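You operate a simulated robot arm through the tools that you are given. There is no shell and no other tool.

Carry out the task below with a simulated robot arm. There is one attempt and no reset: what you move stays moved.

## Task
The elbow cuff has slipped and leaks. Refit it and bring the suction back to 5.5.
Fine: shut the damper before you slacken the cuff knob; push the cuff home and tighten the knob.

Only the result counts: the job must be done as asked and must still hold three seconds after the hand-in. Knocking over, shifting, dropping, spilling or breaking anything else fails it.

## Robot
A 7-joint arm with a two-finger parallel gripper, fixed in place. Base frame: the origin is on the floor under the middle of its stand, x ahead of it, y to its left, z up. Readings come in m, degrees, newtons and seconds.
It reaches about 1.479 m from its shoulder. Its first joint turns from -166.0 to 166.0 degrees. Payload 4.4 kg.
The TCP is the grasp point between the finger pads, 0.023 m short of the fingertips. In the tool frame z runs along the fingers and y along their closing line. The gripper opens to 0.094 m. The fingers are 0.038 m wide and 0.01 m thick; the gripper's body (0.054 by 0.096 m) begins 0.039 m behind the TCP.
Orientation is that of the tool frame in the base frame, as a unit quaternion [x, y, z, w]. With the fingers straight down and closing along the base's y, the tool's x points along the base's -x, its y along +y and its z along -z.

## Interface
- The arm moves only by the tool drive_tool. Its argument "plan" is a list of rows, each a list of 6 numbers: the shift along the tool's x, y, z in m, then the turn, a rotation vector about the tool's x, y, z in degrees. In form: [[tx, ty, tz, rx, ry, rz], ...]. A call has 1 to 20 rows; each row is the pose to reach, as a shift and turn from the pose commanded when the call began, along the tool's axes at that moment. "grip" is the finger opening in m, from 0 to 0.094, set as the call begins (left out, the last holds). A row lasts 0.2 s, in which the tool goes at most 0.05 m and 8.6 degrees; a call with a longer step from one row to the next is refused whole, and so is a gripper value outside its range. A pose out of reach is approached as far as the arm can. The call stops where the force on the tool passes 90 N (or 10 N more than at its start, if that is more) or the arm is blocked; 0.2 s more then pass. The fingers move at their own pace (about 0.072 m/s each) and stop on an object; they squeeze with about 35 N. The grip force told is the motor's: it shows also when the fingers shut on nothing. Time passes only in rows, and 0.2 s behind the last, so rows that repeat a pose let the fingers close. It gives the time, the measured TCP pose, the force on the tool (base axes), the opening and the grip force at its end, in the units of the frame above (readings bear some noise), with the torque about the TCP (base axes, N m) and any sound that the robot's microphone picked up, and new pictures: "pictures" is both (left out), scene, wrist or none.
- Cameras (640 x 400 px; columns grow to the right, rows downward): "scene" is fixed at [0.0502, 0.6493, 1.2916]; the picture's right is [-0.63, -0.78, 0.00], its down [-0.40, 0.32, -0.86] and it looks along [0.67, -0.54, -0.51] (base axes); focal length 319 px, centre (320, 200). "wrist" rides on the gripper at [0.086, 0.016, -0.074] in the tool frame; the picture's right is [-0.18, 0.98, 0.00], its down [-0.58, -0.11, -0.81] and it looks along [-0.79, -0.15, 0.59] (tool axes); focal length 243 px, centre (320, 200). There is no depth. A picture from a camera that has moved, and an enlarged one, comes with that camera's place and axes in the base frame and with its lens.
- close_up(camera, box): a new picture of the part [left, top, right, bottom] of that camera's present view, enlarged. No time passes.
- hand_in(): hands the job in; it is judged then, once.

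Places have to be worked out from the pictures, the camera data and where the tool is seen. Open the gripper and draw the arm clear of the work before you hand the job in, unless the task says otherwise.

The tools are called after "Request:" by a JSON object that holds its "api" and its "payload". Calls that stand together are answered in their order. drive_tool: Moves the arm, as the interface text tells. Its arguments: {"type":"object","properties":{"plan":{"type":"array","items":{"type":"array","items":{"type":"number"}}},"grip":{"type":"number"},"pictures":{"type":"string","enum":["both","scene","wrist","none"]}},"required":["plan"]} The other tools are called the same way: close_up (camera, box) takes an enlarged picture of a part of a camera's view; hand_in () hands the job in.

At the start:

```text
t: 0.0
tcp_pos: [0.6514, -0.0095, 0.9801]
tcp_rot: [0.0, 1.0, 0.0, -0.001]
contact_force: [-0.1, -0.5, -0.1]
moment: [-0.02, 0.02, 0.01]
finger_gap: 0.0942
grasp_force: 0.1
```

scene: 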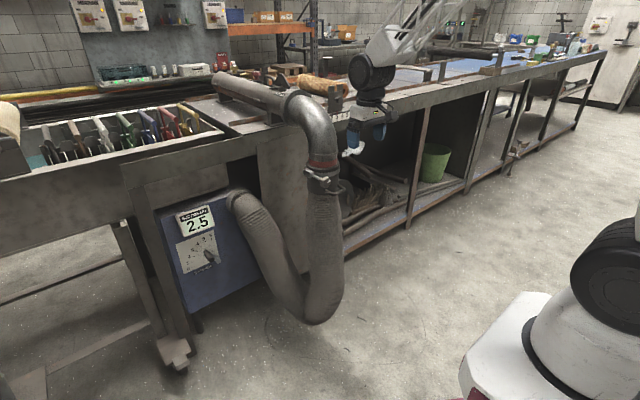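
wrist: 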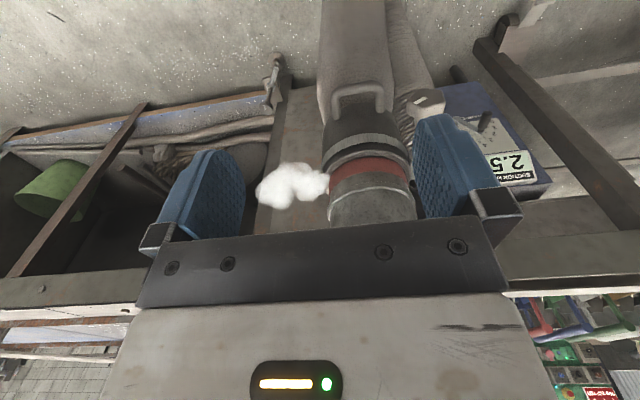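

I start by looking closer at the elbow, cuff, display and damper in the present views.

Request:
{"api": "close_up", "payload": {"camera": "scene", "box": [260, 70, 400, 210]}}

Request:
{"api": "close_up", "payload": {"camera": "scene", "box": [150, 170, 290, 310]}}

Request:
{"api": "close_up", "payload": {"camera": "wrist", "box": [240, 60, 480, 240]}}

Request:
{"api": "close_up", "payload": {"camera": "scene", "box": [190, 60, 350, 160]}}

```text
2.86 times, centred on (330, 140) of scene
camera zoom: at [0.0502, 0.6493, 1.2916], right [-0.63, -0.78, 0.0], down [-0.4, 0.32, -0.86], along [0.67, -0.54, -0.51], focal length 911 px, centre (291, 371)
```

zoom: 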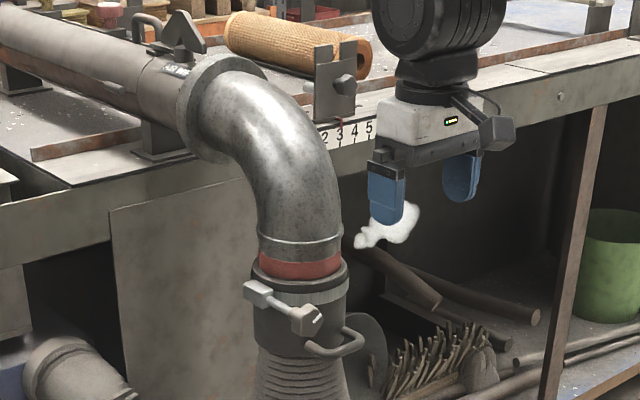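

```text
2.86 times, centred on (220, 240) of scene
camera zoom: at [0.0502, 0.6493, 1.2916], right [-0.63, -0.78, 0.0], down [-0.4, 0.32, -0.86], along [0.67, -0.54, -0.51], focal length 911 px, centre (606, 86)
```

zoom: 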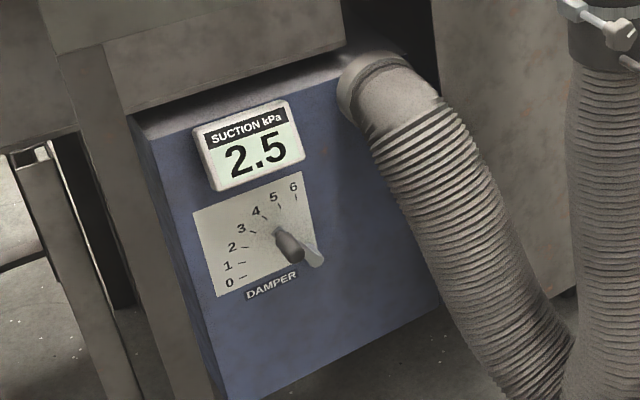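

```text
2.22 times, centred on (360, 150) of wrist
camera zoom: at [0.5645, 0.0045, 1.056], right [0.18, 0.98, 0.0], down [0.58, -0.11, 0.81], along [0.79, -0.15, -0.59], focal length 539 px, centre (231, 311)
```

zoom: 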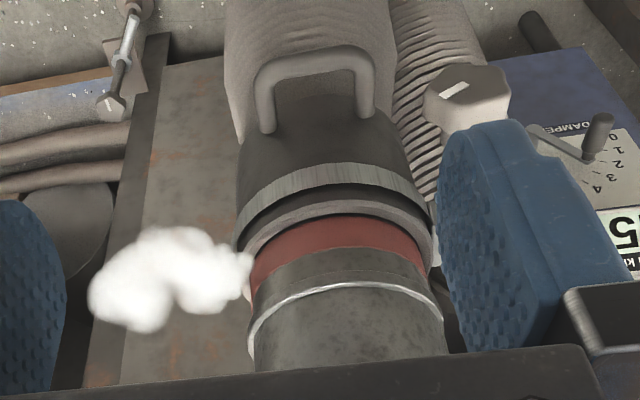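

```text
4.00 times, centred on (270, 110) of scene
camera zoom: at [0.0502, 0.6493, 1.2916], right [-0.63, -0.78, 0.0], down [-0.4, 0.32, -0.86], along [0.67, -0.54, -0.51], focal length 1275 px, centre (520, 560)
```

zoom: 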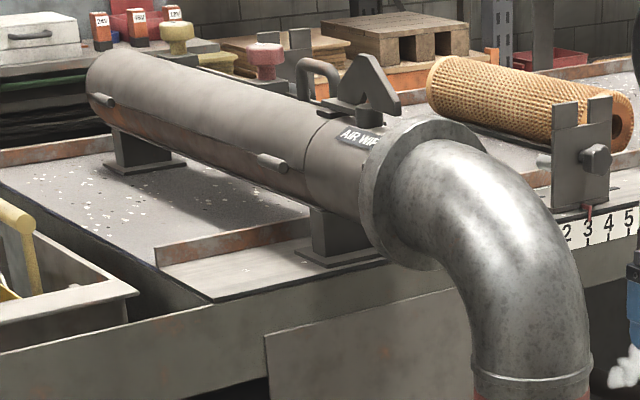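

The display shows 2.5 with the cuff slipped (red band exposed). I zoom further on the damper lever and the cuff's knob to learn their geometry.

Request:
{"api": "close_up", "payload": {"camera": "scene", "box": [170, 200, 234, 280]}}

Request:
{"api": "close_up", "payload": {"camera": "scene", "box": [290, 145, 360, 205]}}

Request:
{"api": "close_up", "payload": {"camera": "wrist", "box": [390, 70, 550, 190]}}

Request:
{"api": "close_up", "payload": {"camera": "wrist", "box": [310, 60, 450, 230]}}

```text
5.00 times, centred on (202, 240) of scene
camera zoom: at [0.0502, 0.6493, 1.2916], right [-0.63, -0.78, 0.0], down [-0.4, 0.32, -0.86], along [0.67, -0.54, -0.51], focal length 1594 px, centre (910, 0)
```

zoom: 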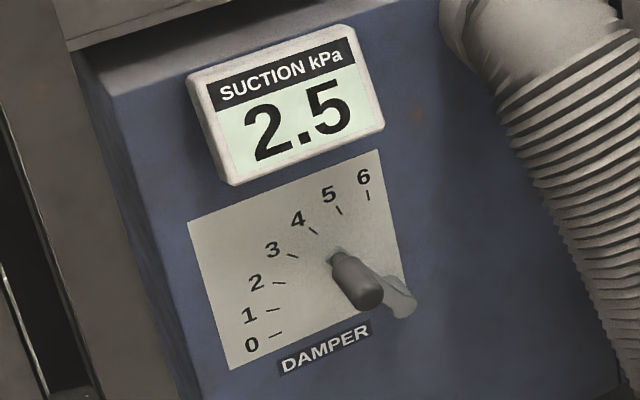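

```text
6.67 times, centred on (325, 175) of scene
camera zoom: at [0.0502, 0.6493, 1.2916], right [-0.63, -0.78, 0.0], down [-0.4, 0.32, -0.86], along [0.67, -0.54, -0.51], focal length 2125 px, centre (287, 367)
```

zoom: 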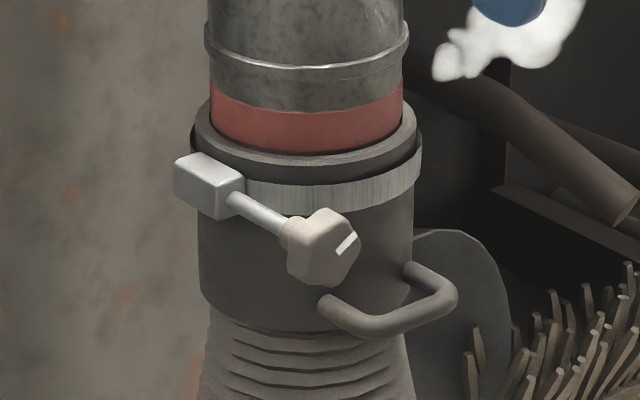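

```text
3.33 times, centred on (470, 130) of wrist
camera zoom: at [0.5645, 0.0045, 1.056], right [0.18, 0.98, 0.0], down [0.58, -0.11, 0.81], along [0.79, -0.15, -0.59], focal length 809 px, centre (-180, 433)
```

zoom: 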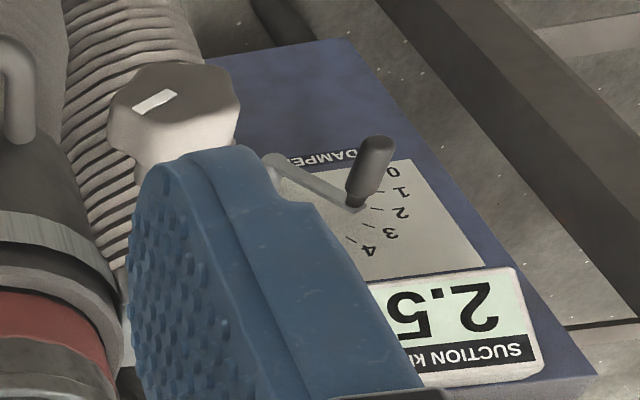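

```text
2.35 times, centred on (380, 145) of wrist
camera zoom: at [0.5645, 0.0045, 1.056], right [0.18, 0.98, 0.0], down [0.58, -0.11, 0.81], along [0.79, -0.15, -0.59], focal length 571 px, centre (179, 329)
```

zoom: 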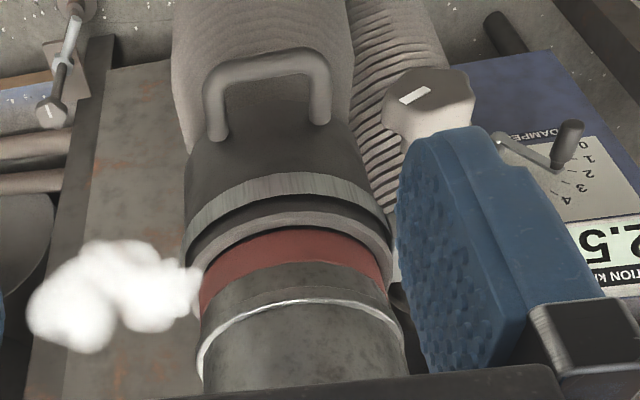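

Triangulating from both cameras, I put the damper handle tip near (1.05, 0.39, 0.47) with its pivot about (1.10, 0.345, 0.395). The cuff knob is near (0.72, 0.085, 0.83), its axis along x, and the cuff bail is near (0.73, 0.02, 0.775). I back off and swing the tool horizontal, fingers pointing ahead, towards the damper side.

Request:
{"api": "drive_tool", "payload": {"plan": [[0.008, 0.025, 0.017, 0, -7.5, 0], [0.017, 0.05, 0.033, 0, -15, 0], [0.025, 0.075, 0.05, 0, -22.5, 0], [0.033, 0.1, 0.067, 0, -30, 0], [0.042, 0.125, 0.083, 0, -37.5, 0], [0.05, 0.15, 0.1, 0, -45, 0], [0.058, 0.175, 0.117, 0, -52.5, 0], [0.067, 0.2, 0.133, 0, -60, 0], [0.075, 0.225, 0.15, 0, -67.5, 0], [0.083, 0.25, 0.167, 0, -75, 0], [0.092, 0.275, 0.183, 0, -82.5, 0], [0.1, 0.3, 0.2, 0, -90, 0]]}}

```text
t: 2.6
tcp_pos: [0.55, 0.2912, 0.7793]
tcp_rot: [0.0, 0.707, 0.0, 0.707]
contact_force: [0.1, -0.1, -0.4]
moment: [0.01, 0.01, 0.0]
finger_gap: 0.0937
grasp_force: 0.1
camera wrist: at [0.4764, 0.3062, 0.6934], right [0.0, 0.98, 0.18], down [-0.81, -0.11, 0.58], along [0.59, -0.15, 0.79], focal length 243 px, centre (320, 200)
```

scene: 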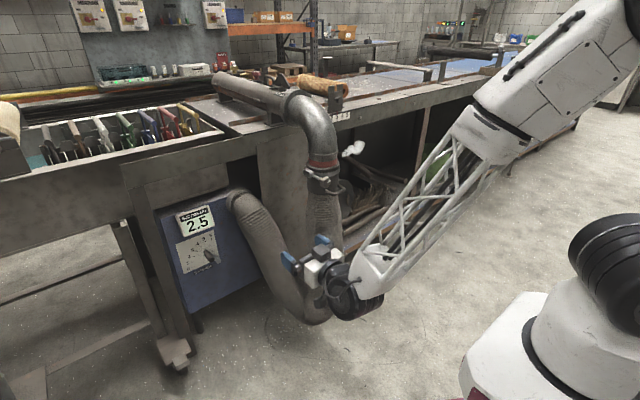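
wrist: 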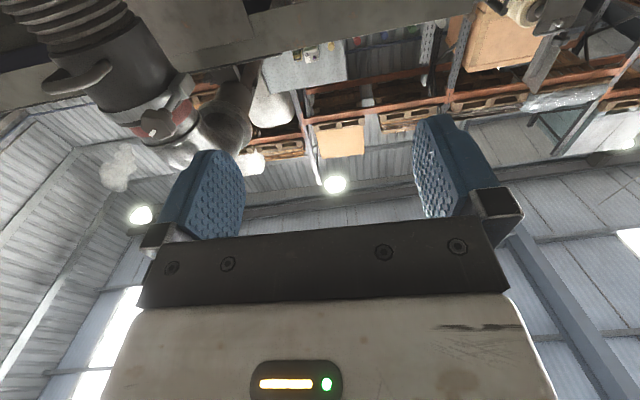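

The arm swung over as planned; the damper and display are unobstructed in the scene view. I pitch the tool mostly down so the wrist camera looks straight at the damper panel for a better fix.

Request:
{"api": "drive_tool", "payload": {"plan": [[0.018, 0.01, 0.006, 0, 7.8, 0], [0.036, 0.02, 0.011, 0, 15.6, 0], [0.053, 0.03, 0.017, 0, 23.3, 0], [0.071, 0.04, 0.022, 0, 31.1, 0], [0.089, 0.05, 0.028, 0, 38.9, 0], [0.107, 0.06, 0.033, 0, 46.7, 0], [0.124, 0.07, 0.039, 0, 54.4, 0], [0.142, 0.08, 0.044, 0, 62.2, 0], [0.16, 0.09, 0.05, 0, 70, 0]]}}

```text
t: 4.6
tcp_pos: [0.5976, 0.3795, 0.6185]
tcp_rot: [0.0, 0.985, -0.001, 0.172]
contact_force: [-2.1, -1.5, -7.3]
moment: [0.09, -0.33, 0.06]
finger_gap: 0.094
grasp_force: 0.0
camera wrist: at [0.4919, 0.3934, 0.6601], right [0.17, 0.98, 0.06], down [0.27, -0.11, 0.96], along [0.95, -0.15, -0.29], focal length 243 px, centre (320, 200)
```

scene: 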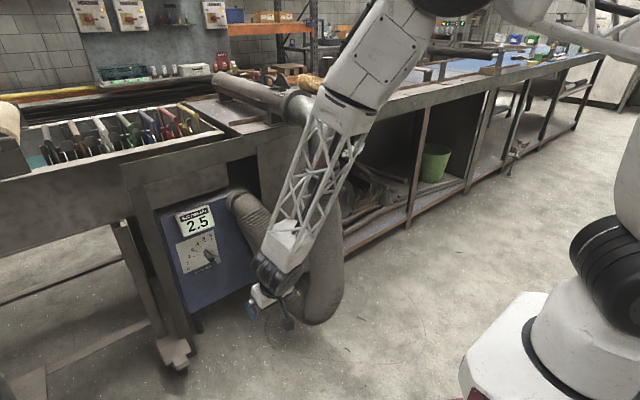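
wrist: 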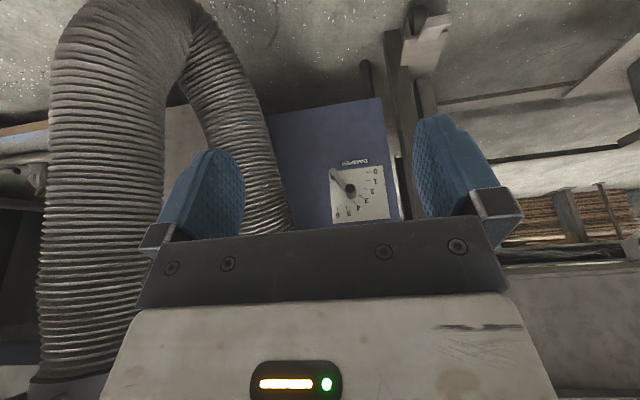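

The panel is now in the wrist view. I note a 7 N reading, which may be just from motion settling; I take close-ups and hold still to check it.

Request:
{"api": "close_up", "payload": {"camera": "wrist", "box": [320, 150, 400, 230]}}

Request:
{"api": "drive_tool", "payload": {"plan": [[0, 0, 0, 0, 0, 0], [0, 0, 0, 0, 0, 0]], "pictures": "none"}}

Request:
{"api": "close_up", "payload": {"camera": "scene", "box": [180, 200, 244, 280]}}

Request:
{"api": "close_up", "payload": {"camera": "scene", "box": [230, 200, 370, 340]}}

```text
5.00 times, centred on (360, 190) of wrist
camera zoom: at [0.4919, 0.3934, 0.6601], right [0.17, 0.98, 0.06], down [0.27, -0.11, 0.96], along [0.95, -0.15, -0.29], focal length 1213 px, centre (120, 250)
```

zoom: 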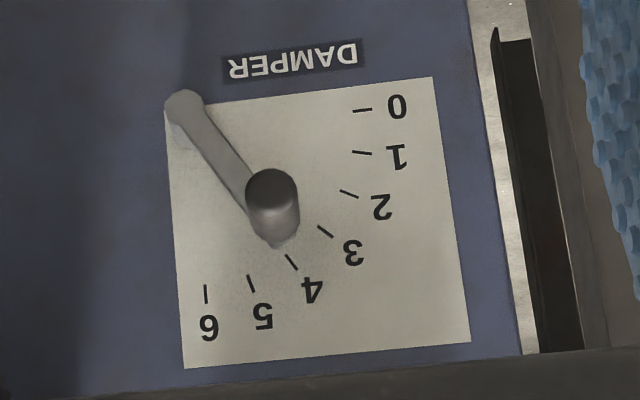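

```text
t: 5.2
tcp_pos: [0.6003, 0.3801, 0.6188]
tcp_rot: [0.0, 0.985, 0.0, 0.173]
contact_force: [0.4, -0.1, -0.1]
moment: [-0.02, -0.02, -0.03]
finger_gap: 0.094
grasp_force: 0.1
```

```text
5.00 times, centred on (212, 240) of scene
camera zoom: at [0.0502, 0.6493, 1.2916], right [-0.63, -0.78, 0.0], down [-0.4, 0.32, -0.86], along [0.67, -0.54, -0.51], focal length 1594 px, centre (860, 0)
```

zoom: 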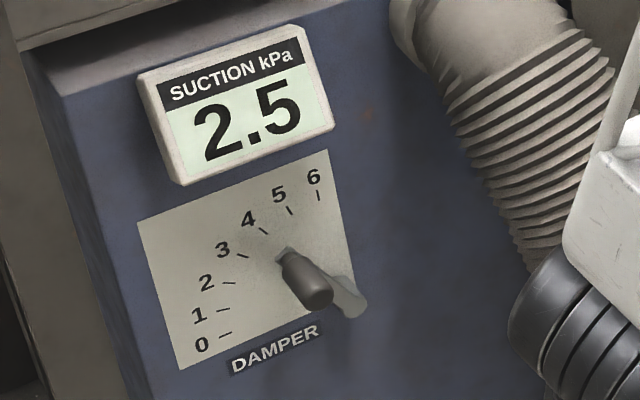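

```text
2.86 times, centred on (300, 270) of scene
camera zoom: at [0.0502, 0.6493, 1.2916], right [-0.63, -0.78, 0.0], down [-0.4, 0.32, -0.86], along [0.67, -0.54, -0.51], focal length 911 px, centre (377, 0)
```

zoom: 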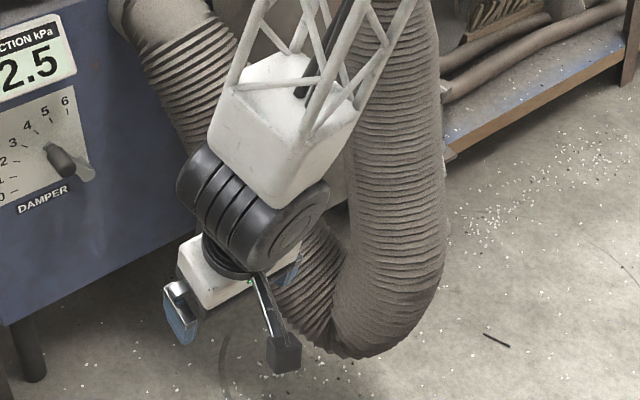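

The still reading is zero force, so that was only motion. From the two views: lever points at about 4; handle axis is at y≈0.384, z≈0.472, from x≈1.05 (tip) to 1.095; pivot at (1.10, 0.344, 0.403); lever radius ≈0.08. I bring the tool level in front of it.

Request:
{"api": "drive_tool", "payload": {"plan": [[-0.0216, 0.0004, 0.0219, 0, -7.8, 0], [-0.0432, 0.0009, 0.0439, 0, -15.6, 0], [-0.0648, 0.0013, 0.0658, 0, -23.3, 0], [-0.0864, 0.0018, 0.0877, 0, -31.1, 0], [-0.1079, 0.0022, 0.1097, 0, -38.9, 0], [-0.1295, 0.0027, 0.1316, 0, -46.7, 0], [-0.1511, 0.0031, 0.1535, 0, -54.4, 0], [-0.1727, 0.0036, 0.1755, 0, -62.2, 0], [-0.1943, 0.004, 0.1974, 0, -70, 0], [-0.1943, 0.004, 0.1974, 0, -70, 0]]}}

```text
t: 7.4
tcp_pos: [0.8502, 0.3861, 0.5023]
tcp_rot: [-0.001, 0.706, 0.0, 0.708]
contact_force: [0.1, -0.2, 0.8]
moment: [-0.02, 0.01, 0.0]
finger_gap: 0.094
grasp_force: 0.0
camera wrist: at [0.7773, 0.4004, 0.4159], right [0.0, 0.98, 0.18], down [-0.81, -0.11, 0.58], along [0.59, -0.15, 0.79], focal length 243 px, centre (320, 200)
```

scene: 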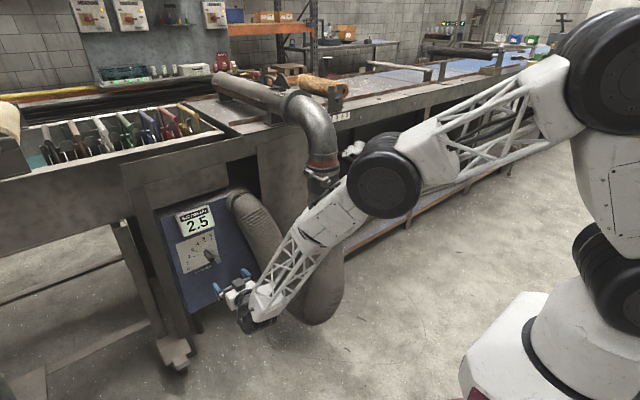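
wrist: 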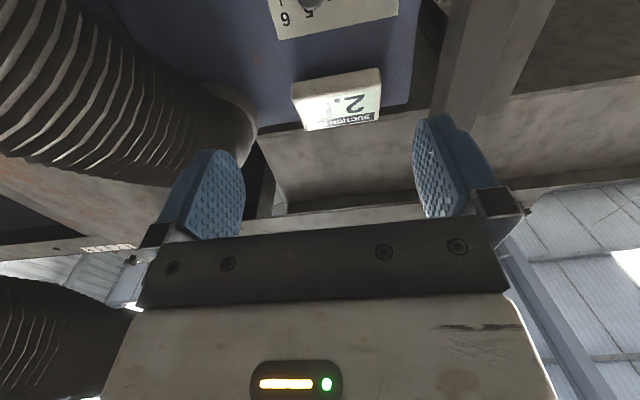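

The tool is level at (0.85, 0.386, 0.502) and clear. I roll it 30° so the pads straddle the lever's swing direction and move up just short of the handle.

Request:
{"api": "drive_tool", "payload": {"plan": [[0.0075, 0, 0.035, 0, 0, -7.5], [0.015, -0.001, 0.07, 0, 0, -15], [0.0225, -0.001, 0.105, 0, 0, -22.5], [0.029, -0.001, 0.14, 0, 0, -30], [0.029, -0.001, 0.14, 0, 0, -30]]}}

Request:
{"api": "close_up", "payload": {"camera": "scene", "box": [160, 190, 300, 330]}}

```text
t: 8.6
tcp_pos: [0.9891, 0.3833, 0.4725]
tcp_rot: [-0.183, 0.683, -0.185, 0.683]
contact_force: [0.2, 0.1, 0.7]
moment: [-0.02, 0.01, -0.02]
finger_gap: 0.0941
grasp_force: 0.0
camera wrist: at [0.9151, 0.3531, 0.3895], right [0.0, 0.94, -0.33], down [-0.81, 0.2, 0.56], along [0.59, 0.27, 0.76], focal length 243 px, centre (320, 200)
```

scene: 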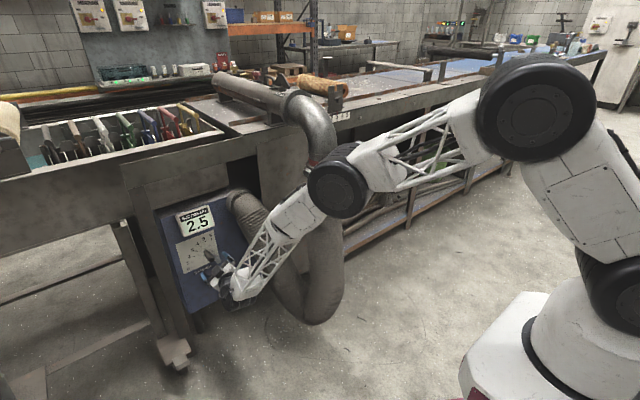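
wrist: 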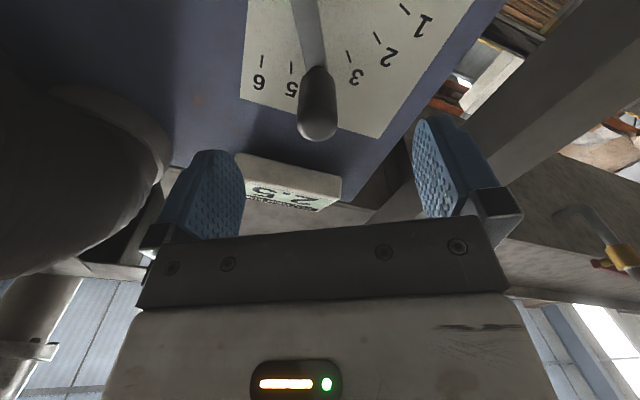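

```text
2.86 times, centred on (230, 260) of scene
camera zoom: at [0.0502, 0.6493, 1.2916], right [-0.63, -0.78, 0.0], down [-0.4, 0.32, -0.86], along [0.67, -0.54, -0.51], focal length 911 px, centre (577, 29)
```

zoom: 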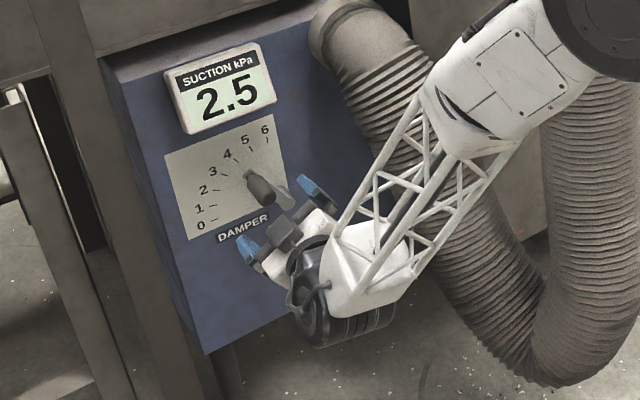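

The wrist view shows the handle centred between the fingers, its tip about 0.06 m ahead. I advance 0.072 m so the pads surround the handle.

Request:
{"api": "drive_tool", "payload": {"plan": [[0, 0, 0.025, 0, 0, 0], [0, 0, 0.05, 0, 0, 0], [0, 0, 0.072, 0, 0, 0], [0, 0, 0.072, 0, 0, 0]]}}

Request:
{"api": "close_up", "payload": {"camera": "scene", "box": [160, 190, 300, 330]}}

```text
t: 9.6
tcp_pos: [1.0623, 0.3823, 0.4719]
tcp_rot: [-0.183, 0.683, -0.183, 0.683]
contact_force: [-0.1, 0.1, 0.1]
moment: [0.04, 0.0, 0.0]
finger_gap: 0.0939
grasp_force: 0.1
camera wrist: at [0.9886, 0.3523, 0.39], right [0.0, 0.94, -0.33], down [-0.81, 0.2, 0.56], along [0.59, 0.27, 0.76], focal length 243 px, centre (320, 200)
```

scene: 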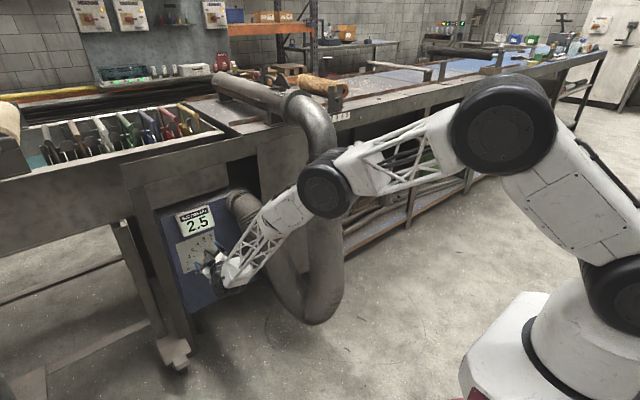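
wrist: 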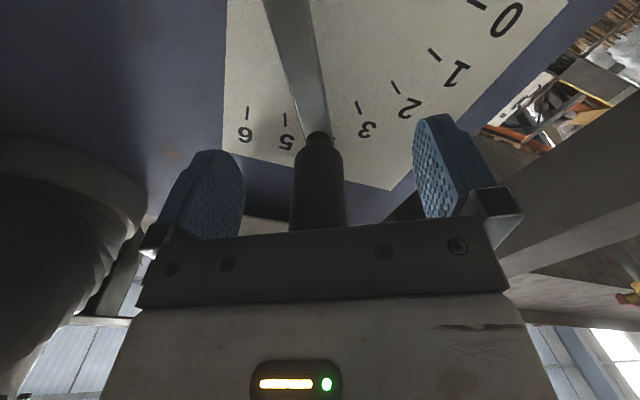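

```text
2.86 times, centred on (230, 260) of scene
camera zoom: at [0.0502, 0.6493, 1.2916], right [-0.63, -0.78, 0.0], down [-0.4, 0.32, -0.86], along [0.67, -0.54, -0.51], focal length 911 px, centre (577, 29)
```

zoom: 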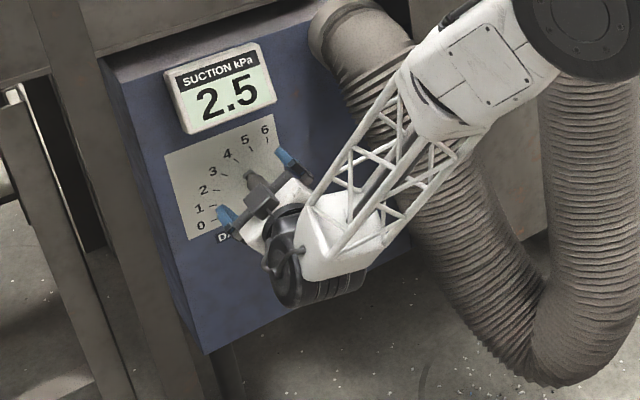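

The handle sits nicely between the pads with no contact. I close the gripper on it.

Request:
{"api": "drive_tool", "payload": {"plan": [[0, 0, 0, 0, 0, 0], [0, 0, 0, 0, 0, 0], [0, 0, 0, 0, 0, 0], [0, 0, 0, 0, 0, 0]], "grip": 0.0, "pictures": "wrist"}}

```text
t: 10.6
tcp_pos: [1.0626, 0.3836, 0.4729]
tcp_rot: [-0.183, 0.683, -0.183, 0.683]
contact_force: [2.6, 1.8, -2.0]
moment: [0.18, 0.07, 0.03]
finger_gap: 0.0247
grasp_force: 45.5
camera wrist: at [0.9884, 0.3524, 0.3899], right [0.0, 0.94, -0.33], down [-0.81, 0.2, 0.56], along [0.59, 0.27, 0.76], focal length 243 px, centre (320, 200)
```

wrist: 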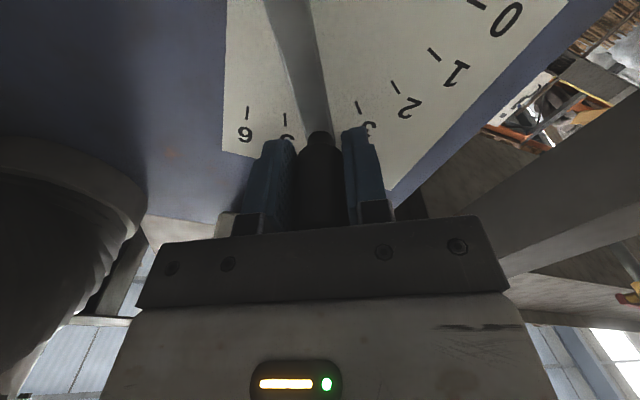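

The handle is gripped (24.7 mm). I start swinging the lever toward 0 about its pivot, first only 15° to check forces and the display.

Request:
{"api": "drive_tool", "payload": {"plan": [[0.0002, 0.0052, 0, 0, 0, -3.75], [0.0007, 0.0104, 0, 0, 0, -7.5], [0.0015, 0.0156, 0, 0, 0, -11.25], [0.0027, 0.0207, 0, 0, 0, -15], [0.0027, 0.0207, 0, 0, 0, -15]]}}

Request:
{"api": "close_up", "payload": {"camera": "scene", "box": [160, 190, 260, 290]}}

```text
t: 11.8
tcp_pos: [1.0621, 0.3995, 0.4601]
tcp_rot: [-0.272, 0.653, -0.271, 0.653]
contact_force: [-18.3, 3.0, 0.1]
moment: [0.12, -0.37, 0.29]
finger_gap: 0.0247
grasp_force: 45.2
camera wrist: at [0.9884, 0.3479, 0.388], right [0.0, 0.82, -0.57], down [-0.81, 0.33, 0.49], along [0.59, 0.46, 0.66], focal length 243 px, centre (320, 200)
```

scene: 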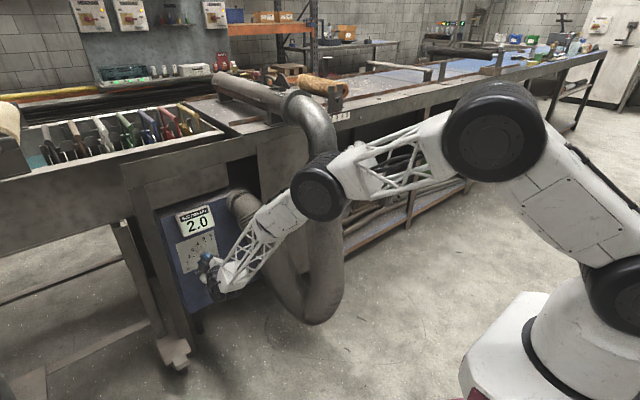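
wrist: 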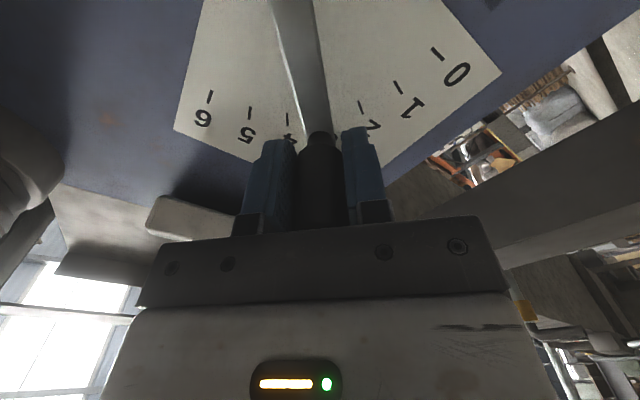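

```text
4.00 times, centred on (210, 240) of scene
camera zoom: at [0.0502, 0.6493, 1.2916], right [-0.63, -0.78, 0.0], down [-0.4, 0.32, -0.86], along [0.67, -0.54, -0.51], focal length 1275 px, centre (760, 40)
```

zoom: 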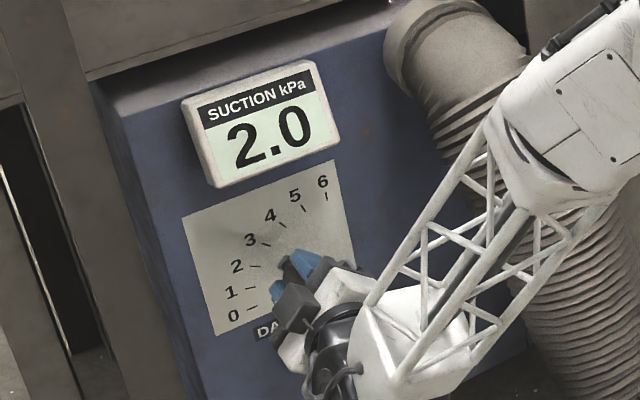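

The lever follows and the display fell to 2.0 with the lever at about 3. There is an 18 N push along −x, so I ease back a few millimetres while continuing toward 0.

Request:
{"api": "drive_tool", "payload": {"plan": [[0.0, 0.0, -0.002, 0, 0, 0], [0.0007, 0.0104, -0.003, 0, 0, -7.5], [0.0027, 0.0207, -0.004, 0, 0, -15], [0.0061, 0.0306, -0.005, 0, 0, -22.5], [0.0061, 0.0306, -0.005, 0, 0, -22.5]]}}

Request:
{"api": "close_up", "payload": {"camera": "scene", "box": [160, 190, 260, 290]}}

```text
t: 13.0
tcp_pos: [1.0586, 0.4173, 0.4351]
tcp_rot: [-0.394, 0.587, -0.392, 0.588]
contact_force: [33.8, 2.1, 1.5]
moment: [-0.05, 0.13, 0.0]
finger_gap: 0.0244
grasp_force: 44.8
camera wrist: at [0.9844, 0.3427, 0.3877], right [0.0, 0.55, -0.84], down [-0.81, 0.5, 0.32], along [0.59, 0.68, 0.44], focal length 243 px, centre (320, 200)
```

scene: 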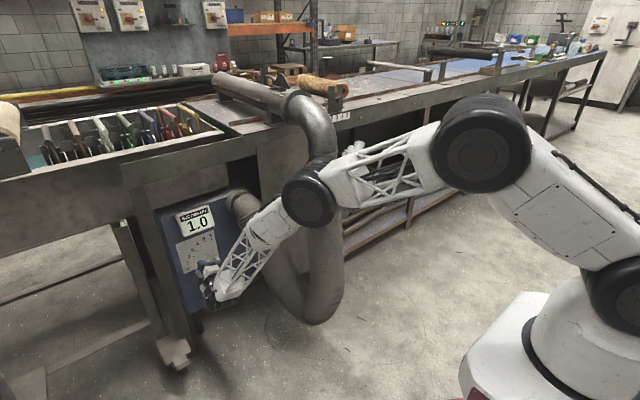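
wrist: 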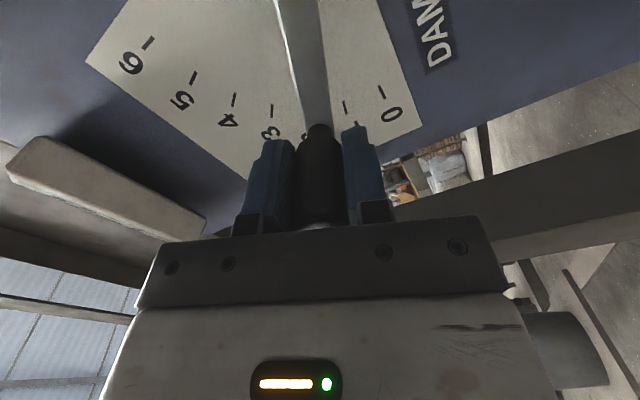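

```text
4.00 times, centred on (210, 240) of scene
camera zoom: at [0.0502, 0.6493, 1.2916], right [-0.63, -0.78, 0.0], down [-0.4, 0.32, -0.86], along [0.67, -0.54, -0.51], focal length 1275 px, centre (760, 40)
```

zoom: 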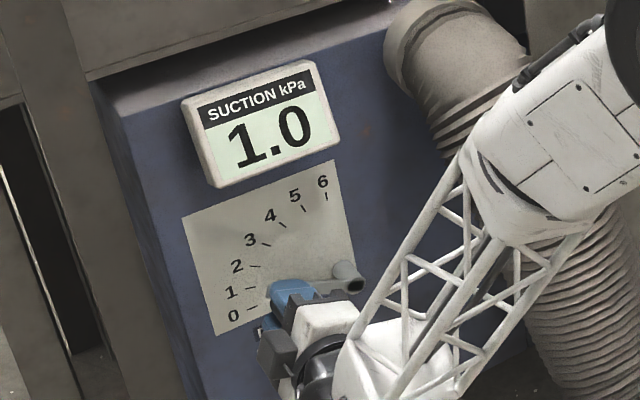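

Display now 1.0, lever about 1.6; the x force reversed to +34 N, so the easing was too much. I restore about 3 mm and continue the last ~22°.

Request:
{"api": "drive_tool", "payload": {"plan": [[0.0, 0.0, 0.003, 0, 0, 0], [0.0007, 0.0104, 0.003, 0, 0, -7.5], [0.0027, 0.0207, 0.003, 0, 0, -15], [0.0061, 0.0306, 0.003, 0, 0, -22.5], [0.0061, 0.0306, 0.003, 0, 0, -22.5]]}}

Request:
{"api": "close_up", "payload": {"camera": "scene", "box": [160, 190, 260, 290]}}

```text
t: 14.2
tcp_pos: [1.0598, 0.4211, 0.4023]
tcp_rot: [0.5, -0.5, 0.501, -0.499]
contact_force: [-20.8, 27.6, -0.6]
moment: [0.01, -0.1, 0.06]
finger_gap: 0.0249
grasp_force: 44.9
camera wrist: at [0.9865, 0.3346, 0.3873], right [0.0, 0.18, -0.98], down [-0.81, 0.58, 0.11], along [0.59, 0.79, 0.15], focal length 243 px, centre (320, 200)
```

scene: 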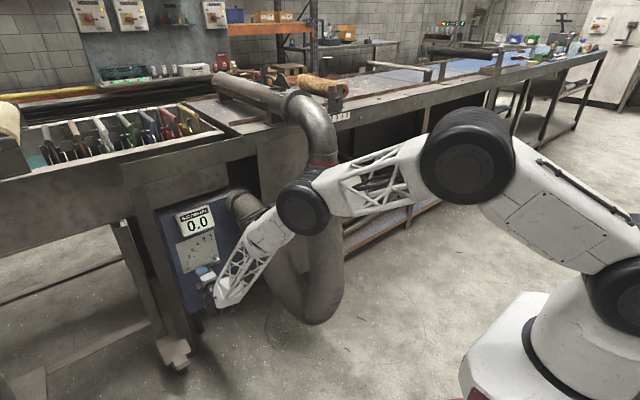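
wrist: 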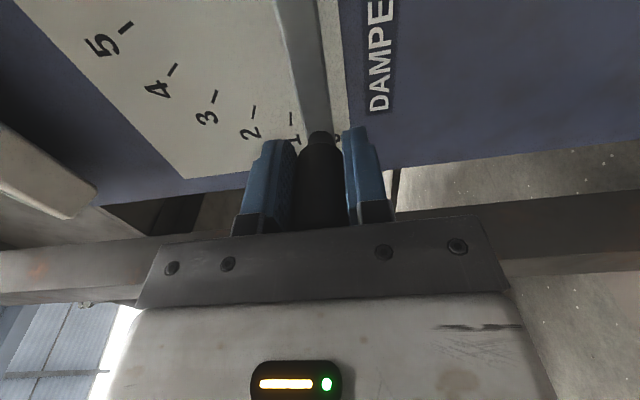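

```text
4.00 times, centred on (210, 240) of scene
camera zoom: at [0.0502, 0.6493, 1.2916], right [-0.63, -0.78, 0.0], down [-0.4, 0.32, -0.86], along [0.67, -0.54, -0.51], focal length 1275 px, centre (760, 40)
```

zoom: 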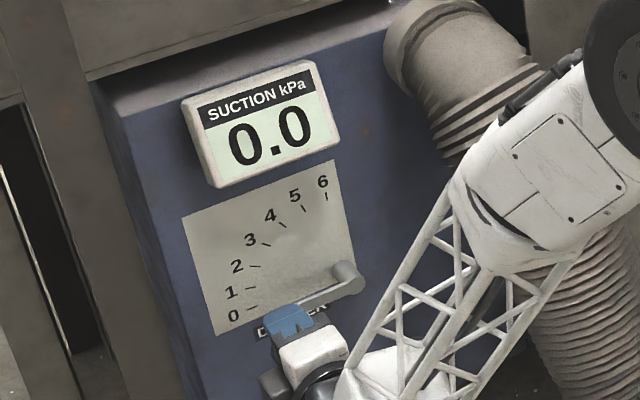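

The display reads 0.0 and the lever lies near 0. I relieve the side forces and nudge a few millimetres further to make sure it is against its closed stop.

Request:
{"api": "drive_tool", "payload": {"plan": [[-0.002, 0.0, -0.001, 0, 0, 0], [-0.002, 0.003, -0.0015, 0, 0, -2], [-0.002, 0.005, -0.0015, 0, 0, -3], [-0.002, 0.005, -0.0015, 0, 0, -3]], "pictures": "wrist"}}

Request:
{"api": "close_up", "payload": {"camera": "wrist", "box": [220, 0, 420, 240]}}

Request:
{"api": "close_up", "payload": {"camera": "scene", "box": [160, 190, 260, 290]}}

```text
t: 15.2
tcp_pos: [1.0611, 0.4228, 0.3997]
tcp_rot: [0.512, -0.487, 0.514, -0.487]
contact_force: [-11.7, -31.6, 22.4]
moment: [0.17, 0.17, 0.04]
finger_gap: 0.0249
grasp_force: 45.0
camera wrist: at [0.9864, 0.3343, 0.3882], right [0.0, 0.13, -0.99], down [-0.8, 0.59, 0.08], along [0.59, 0.8, 0.11], focal length 243 px, centre (320, 200)
```

wrist: 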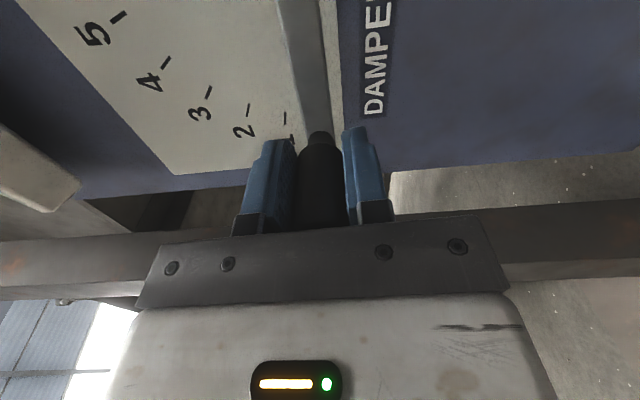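

```text
1.67 times, centred on (320, 120) of wrist
camera zoom: at [0.9864, 0.3343, 0.3882], right [0.0, 0.13, -0.99], down [-0.8, 0.59, 0.08], along [0.59, 0.8, 0.11], focal length 404 px, centre (320, 333)
```

zoom: 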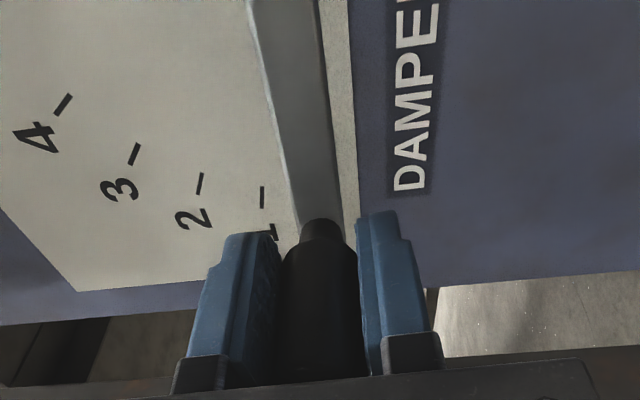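

```text
4.00 times, centred on (210, 240) of scene
camera zoom: at [0.0502, 0.6493, 1.2916], right [-0.63, -0.78, 0.0], down [-0.4, 0.32, -0.86], along [0.67, -0.54, -0.51], focal length 1275 px, centre (760, 40)
```

zoom: 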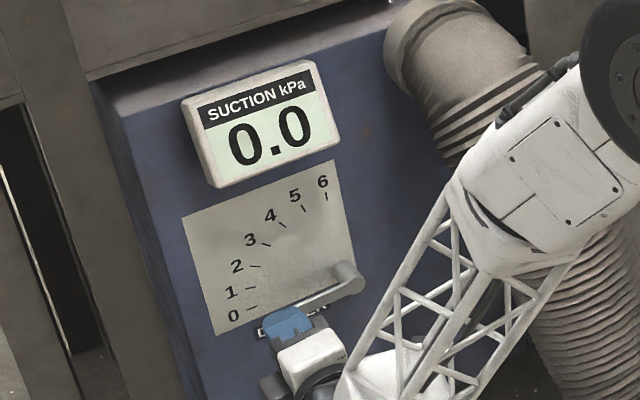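

A stop is felt at 0 (z force rose to 22 N with little motion), so the damper is shut. I relax, open the fingers and withdraw straight back.

Request:
{"api": "drive_tool", "payload": {"plan": [[0.002, -0.002, 0.001, 0, 0, 0], [0.002, -0.002, 0.001, 0, 0, 0]], "pictures": "none"}}

Request:
{"api": "drive_tool", "payload": {"plan": [[0, 0, 0, 0, 0, 0], [0, 0, 0, 0, 0, 0], [0, 0, 0, 0, 0, 0], [0, 0, 0, 0, 0, 0], [0, 0, -0.03, 0, 0, 0], [0, 0, -0.07, 0, 0, 0], [0, 0, -0.11, 0, 0, 0], [0, 0, -0.11, 0, 0, 0]], "grip": 0.08}}

Request:
{"api": "close_up", "payload": {"camera": "scene", "box": [160, 190, 260, 290]}}

```text
t: 15.8
tcp_pos: [1.0609, 0.4243, 0.4007]
tcp_rot: [0.513, -0.487, 0.513, -0.487]
contact_force: [16.5, -9.5, -4.0]
moment: [0.23, -0.09, 0.16]
finger_gap: 0.0245
grasp_force: 45.2
```

```text
t: 17.6
tcp_pos: [0.9491, 0.4248, 0.4024]
tcp_rot: [0.513, -0.486, 0.513, -0.487]
contact_force: [-0.1, 0.0, -0.5]
moment: [0.0, 0.04, -0.06]
finger_gap: 0.0798
grasp_force: 0.1
camera wrist: at [0.8757, 0.3366, 0.391], right [0.0, 0.13, -0.99], down [-0.81, 0.59, 0.08], along [0.59, 0.8, 0.11], focal length 243 px, centre (320, 200)
```

scene: 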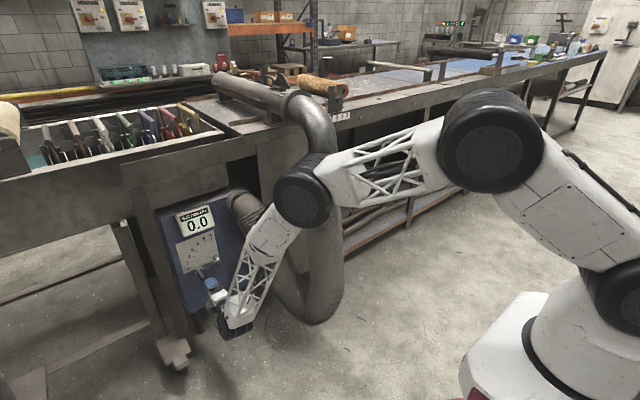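
wrist: 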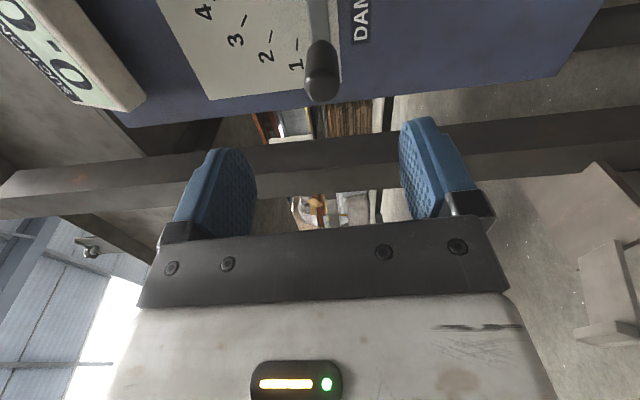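

```text
4.00 times, centred on (210, 240) of scene
camera zoom: at [0.0502, 0.6493, 1.2916], right [-0.63, -0.78, 0.0], down [-0.4, 0.32, -0.86], along [0.67, -0.54, -0.51], focal length 1275 px, centre (760, 40)
```

zoom: 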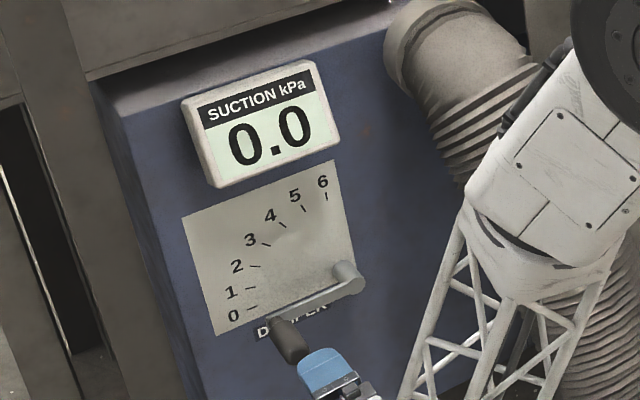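

The damper is shut: display 0.0, lever resting at 0, handle at about (1.06, 0.4245, 0.4005). Now I back off, unroll the wrist and rise, heading for the cuff knob.

Request:
{"api": "drive_tool", "payload": {"plan": [[0.0055, -0.0248, -0.0292, 0, 0, 7.75], [0.0109, -0.0495, -0.0583, 0, 0, 15.5], [0.0164, -0.0743, -0.0875, 0, 0, 23.25], [0.0219, -0.099, -0.1167, 0, 0, 31], [0.0273, -0.1238, -0.1458, 0, 0, 38.75], [0.0328, -0.1485, -0.175, 0, 0, 46.5], [0.0383, -0.1733, -0.2042, 0, 0, 54.25], [0.0437, -0.198, -0.2333, 0, 0, 62], [0.0492, -0.2228, -0.2625, 0, 0, 69.75], [0.0547, -0.2475, -0.2917, 0, 0, 77.5], [0.0601, -0.2723, -0.3208, 0, 0, 85.25], [0.0656, -0.297, -0.35, 0, 0, 93]], "grip": 0.094, "pictures": "scene"}}

```text
t: 20.2
tcp_pos: [0.5985, 0.3709, 0.7012]
tcp_rot: [0.001, 0.707, 0.0, 0.707]
contact_force: [-0.7, -0.2, 0.0]
moment: [0.0, -0.03, 0.0]
finger_gap: 0.0941
grasp_force: 0.0
```

scene: 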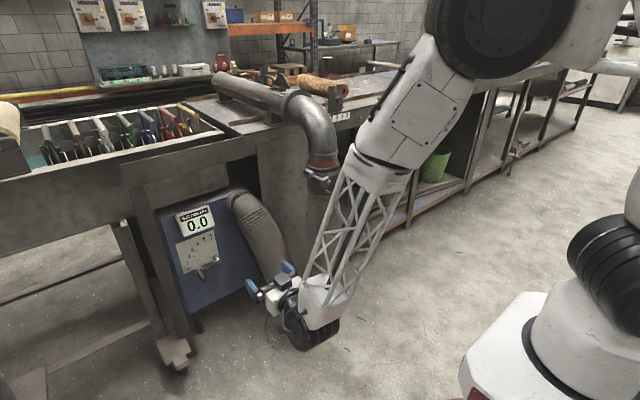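

Clear retreat. Now I pitch the tool and move so the wrist camera looks level at the knob and bail from about 0.3 m.

Request:
{"api": "drive_tool", "payload": {"plan": [[-0.02, -0.031, -0.0088, 0, 6.9, 0], [-0.04, -0.062, -0.0175, 0, 13.75, 0], [-0.06, -0.093, -0.0263, 0, 20.6, 0], [-0.08, -0.124, -0.035, 0, 27.5, 0], [-0.1, -0.155, -0.0438, 0, 34.4, 0], [-0.12, -0.186, -0.0525, 0, 41.25, 0], [-0.14, -0.217, -0.0613, 0, 48.1, 0], [-0.16, -0.248, -0.07, 0, 55, 0], [-0.16, -0.248, -0.07, 0, 55, 0]]}}

Request:
{"api": "close_up", "payload": {"camera": "wrist", "box": [200, 60, 440, 240]}}

Request:
{"api": "close_up", "payload": {"camera": "scene", "box": [280, 140, 360, 220]}}

```text
t: 22.2
tcp_pos: [0.5289, 0.1248, 0.8593]
tcp_rot: [0.0, 0.954, 0.001, 0.3]
contact_force: [0.2, 0.9, 0.6]
moment: [0.0, -0.03, 0.02]
finger_gap: 0.0939
grasp_force: 0.1
camera wrist: at [0.4157, 0.1397, 0.8715], right [0.15, 0.98, 0.11], down [0.01, -0.11, 0.99], along [0.99, -0.15, -0.03], focal length 243 px, centre (320, 200)
```

scene: 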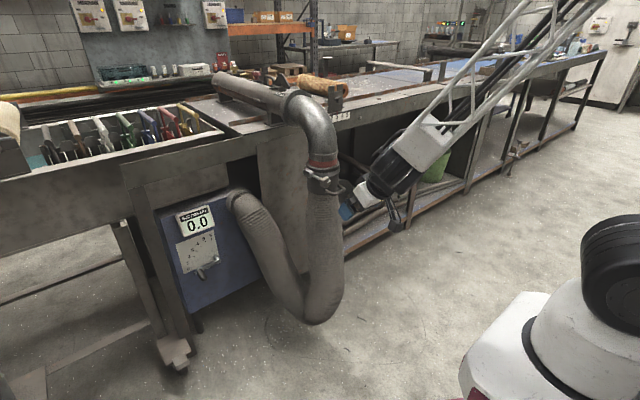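
wrist: 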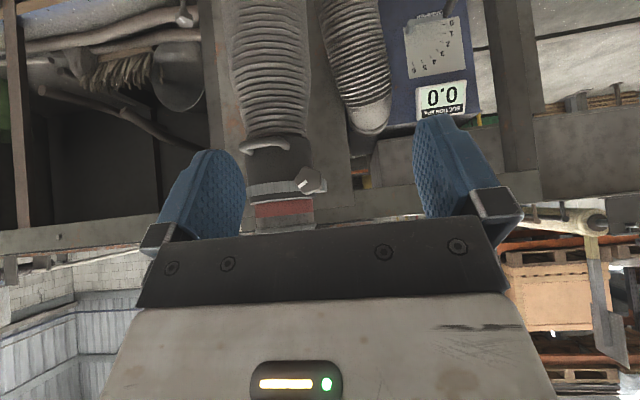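

```text
2.22 times, centred on (320, 150) of wrist
camera zoom: at [0.4157, 0.1397, 0.8715], right [0.15, 0.98, 0.11], down [0.01, -0.11, 0.99], along [0.99, -0.15, -0.03], focal length 539 px, centre (320, 311)
```

zoom: 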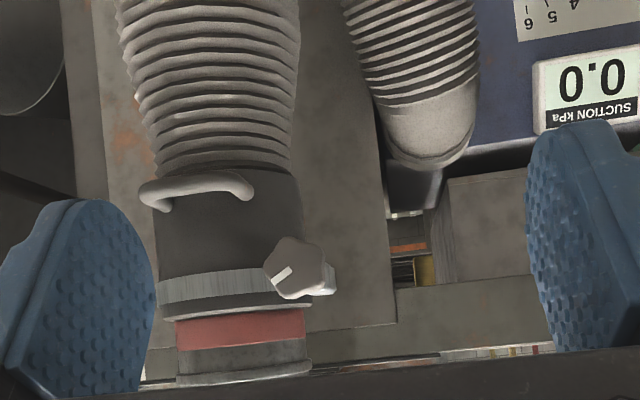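

```text
5.00 times, centred on (320, 180) of scene
camera zoom: at [0.0502, 0.6493, 1.2916], right [-0.63, -0.78, 0.0], down [-0.4, 0.32, -0.86], along [0.67, -0.54, -0.51], focal length 1594 px, centre (320, 300)
```

zoom: 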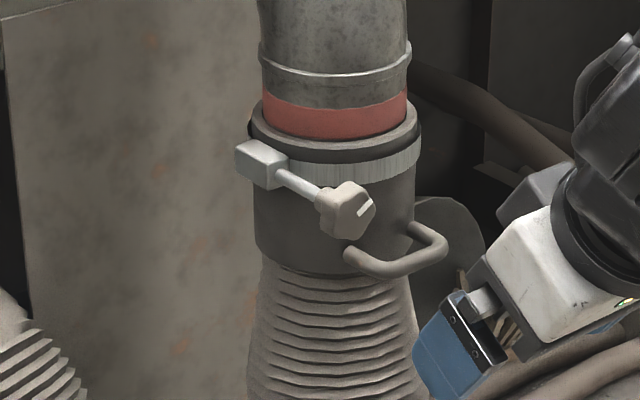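

I have a good view now: knob face centre triangulates to (0.724, 0.081, 0.835), with its bolt axis along x to the clamp block near x=0.80; cuff radius is about 0.058. I zoom in on the knob's shape and the bail.

Request:
{"api": "close_up", "payload": {"camera": "wrist", "box": [280, 155, 344, 205]}}

Request:
{"api": "close_up", "payload": {"camera": "wrist", "box": [230, 120, 330, 230]}}

Request:
{"api": "close_up", "payload": {"camera": "scene", "box": [300, 155, 350, 205]}}

```text
8.00 times, centred on (312, 180) of wrist
camera zoom: at [0.4157, 0.1397, 0.8715], right [0.15, 0.98, 0.11], down [0.01, -0.11, 0.99], along [0.99, -0.15, -0.03], focal length 1941 px, centre (384, 360)
```

zoom: 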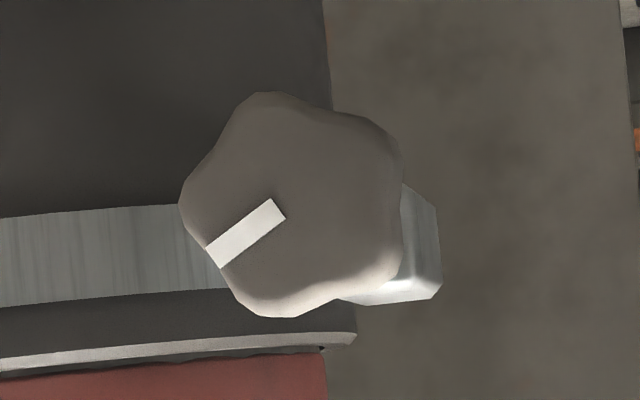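

```text
3.64 times, centred on (280, 175) of wrist
camera zoom: at [0.4157, 0.1397, 0.8715], right [0.15, 0.98, 0.11], down [0.01, -0.11, 0.99], along [0.99, -0.15, -0.03], focal length 882 px, centre (466, 291)
```

zoom: 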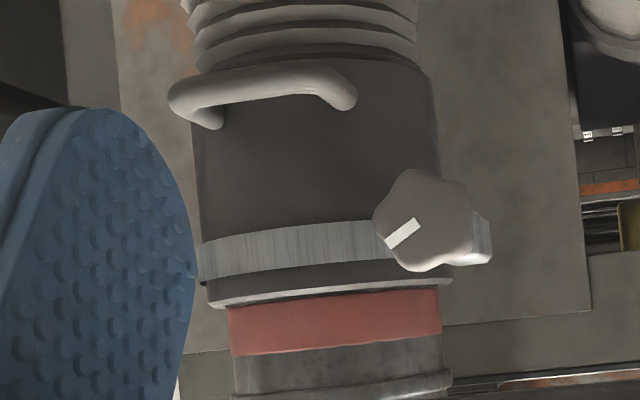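

```text
8.00 times, centred on (325, 180) of scene
camera zoom: at [0.0502, 0.6493, 1.2916], right [-0.63, -0.78, 0.0], down [-0.4, 0.32, -0.86], along [0.67, -0.54, -0.51], focal length 2550 px, centre (280, 360)
```

zoom: 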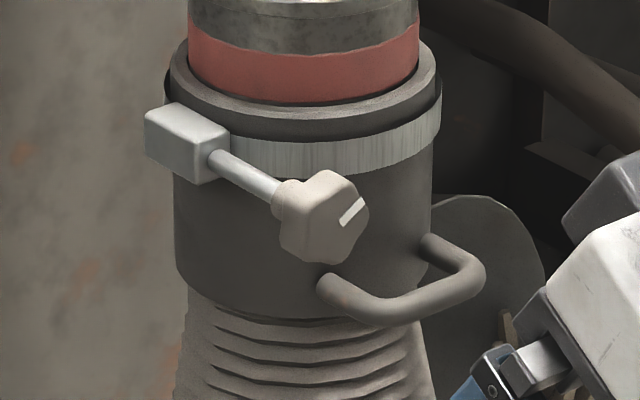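

The knob is a five-lobed star about 36 mm across, with a white mark at roughly 2 o'clock seen from the robot. I level the tool in front of it at x≈0.62 on the knob axis.

Request:
{"api": "drive_tool", "payload": {"plan": [[-0.0076, -0.0055, 0.009, 0, -6.9, 0], [-0.0152, -0.011, 0.018, 0, -13.75, 0], [-0.0227, -0.0164, 0.027, 0, -20.6, 0], [-0.0303, -0.0219, 0.0361, 0, -27.5, 0], [-0.0379, -0.0274, 0.0451, 0, -34.4, 0], [-0.0455, -0.0329, 0.0541, 0, -41.25, 0], [-0.053, -0.0383, 0.0631, 0, -48.1, 0], [-0.0606, -0.0438, 0.0721, 0, -55, 0], [-0.0606, -0.0438, 0.0721, 0, -55, 0]]}}

```text
t: 24.2
tcp_pos: [0.6174, 0.0958, 0.8362]
tcp_rot: [0.003, 0.707, -0.003, 0.707]
contact_force: [0.2, -0.5, 0.0]
moment: [0.01, 0.01, 0.04]
finger_gap: 0.0942
grasp_force: 0.1
out of reach, approached as far as the arm can: row 8, 9
camera wrist: at [0.5438, 0.1118, 0.75], right [0.01, 0.98, 0.18], down [-0.81, -0.1, 0.58], along [0.59, -0.16, 0.79], focal length 243 px, centre (320, 200)
```

scene: 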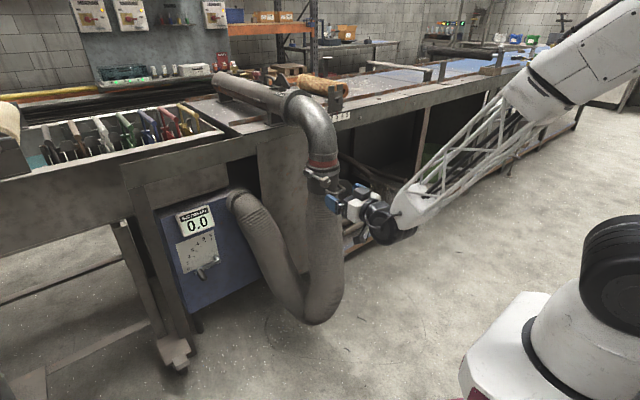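
wrist: 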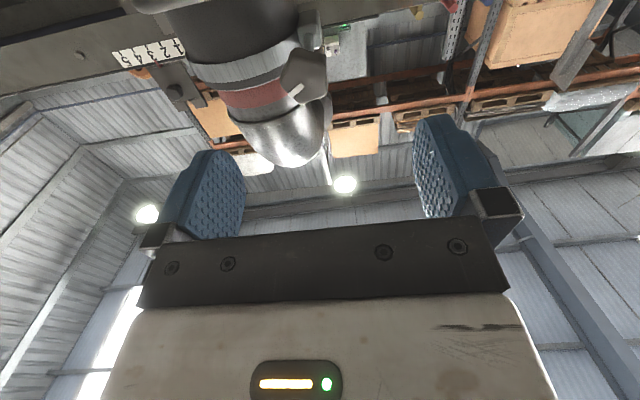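

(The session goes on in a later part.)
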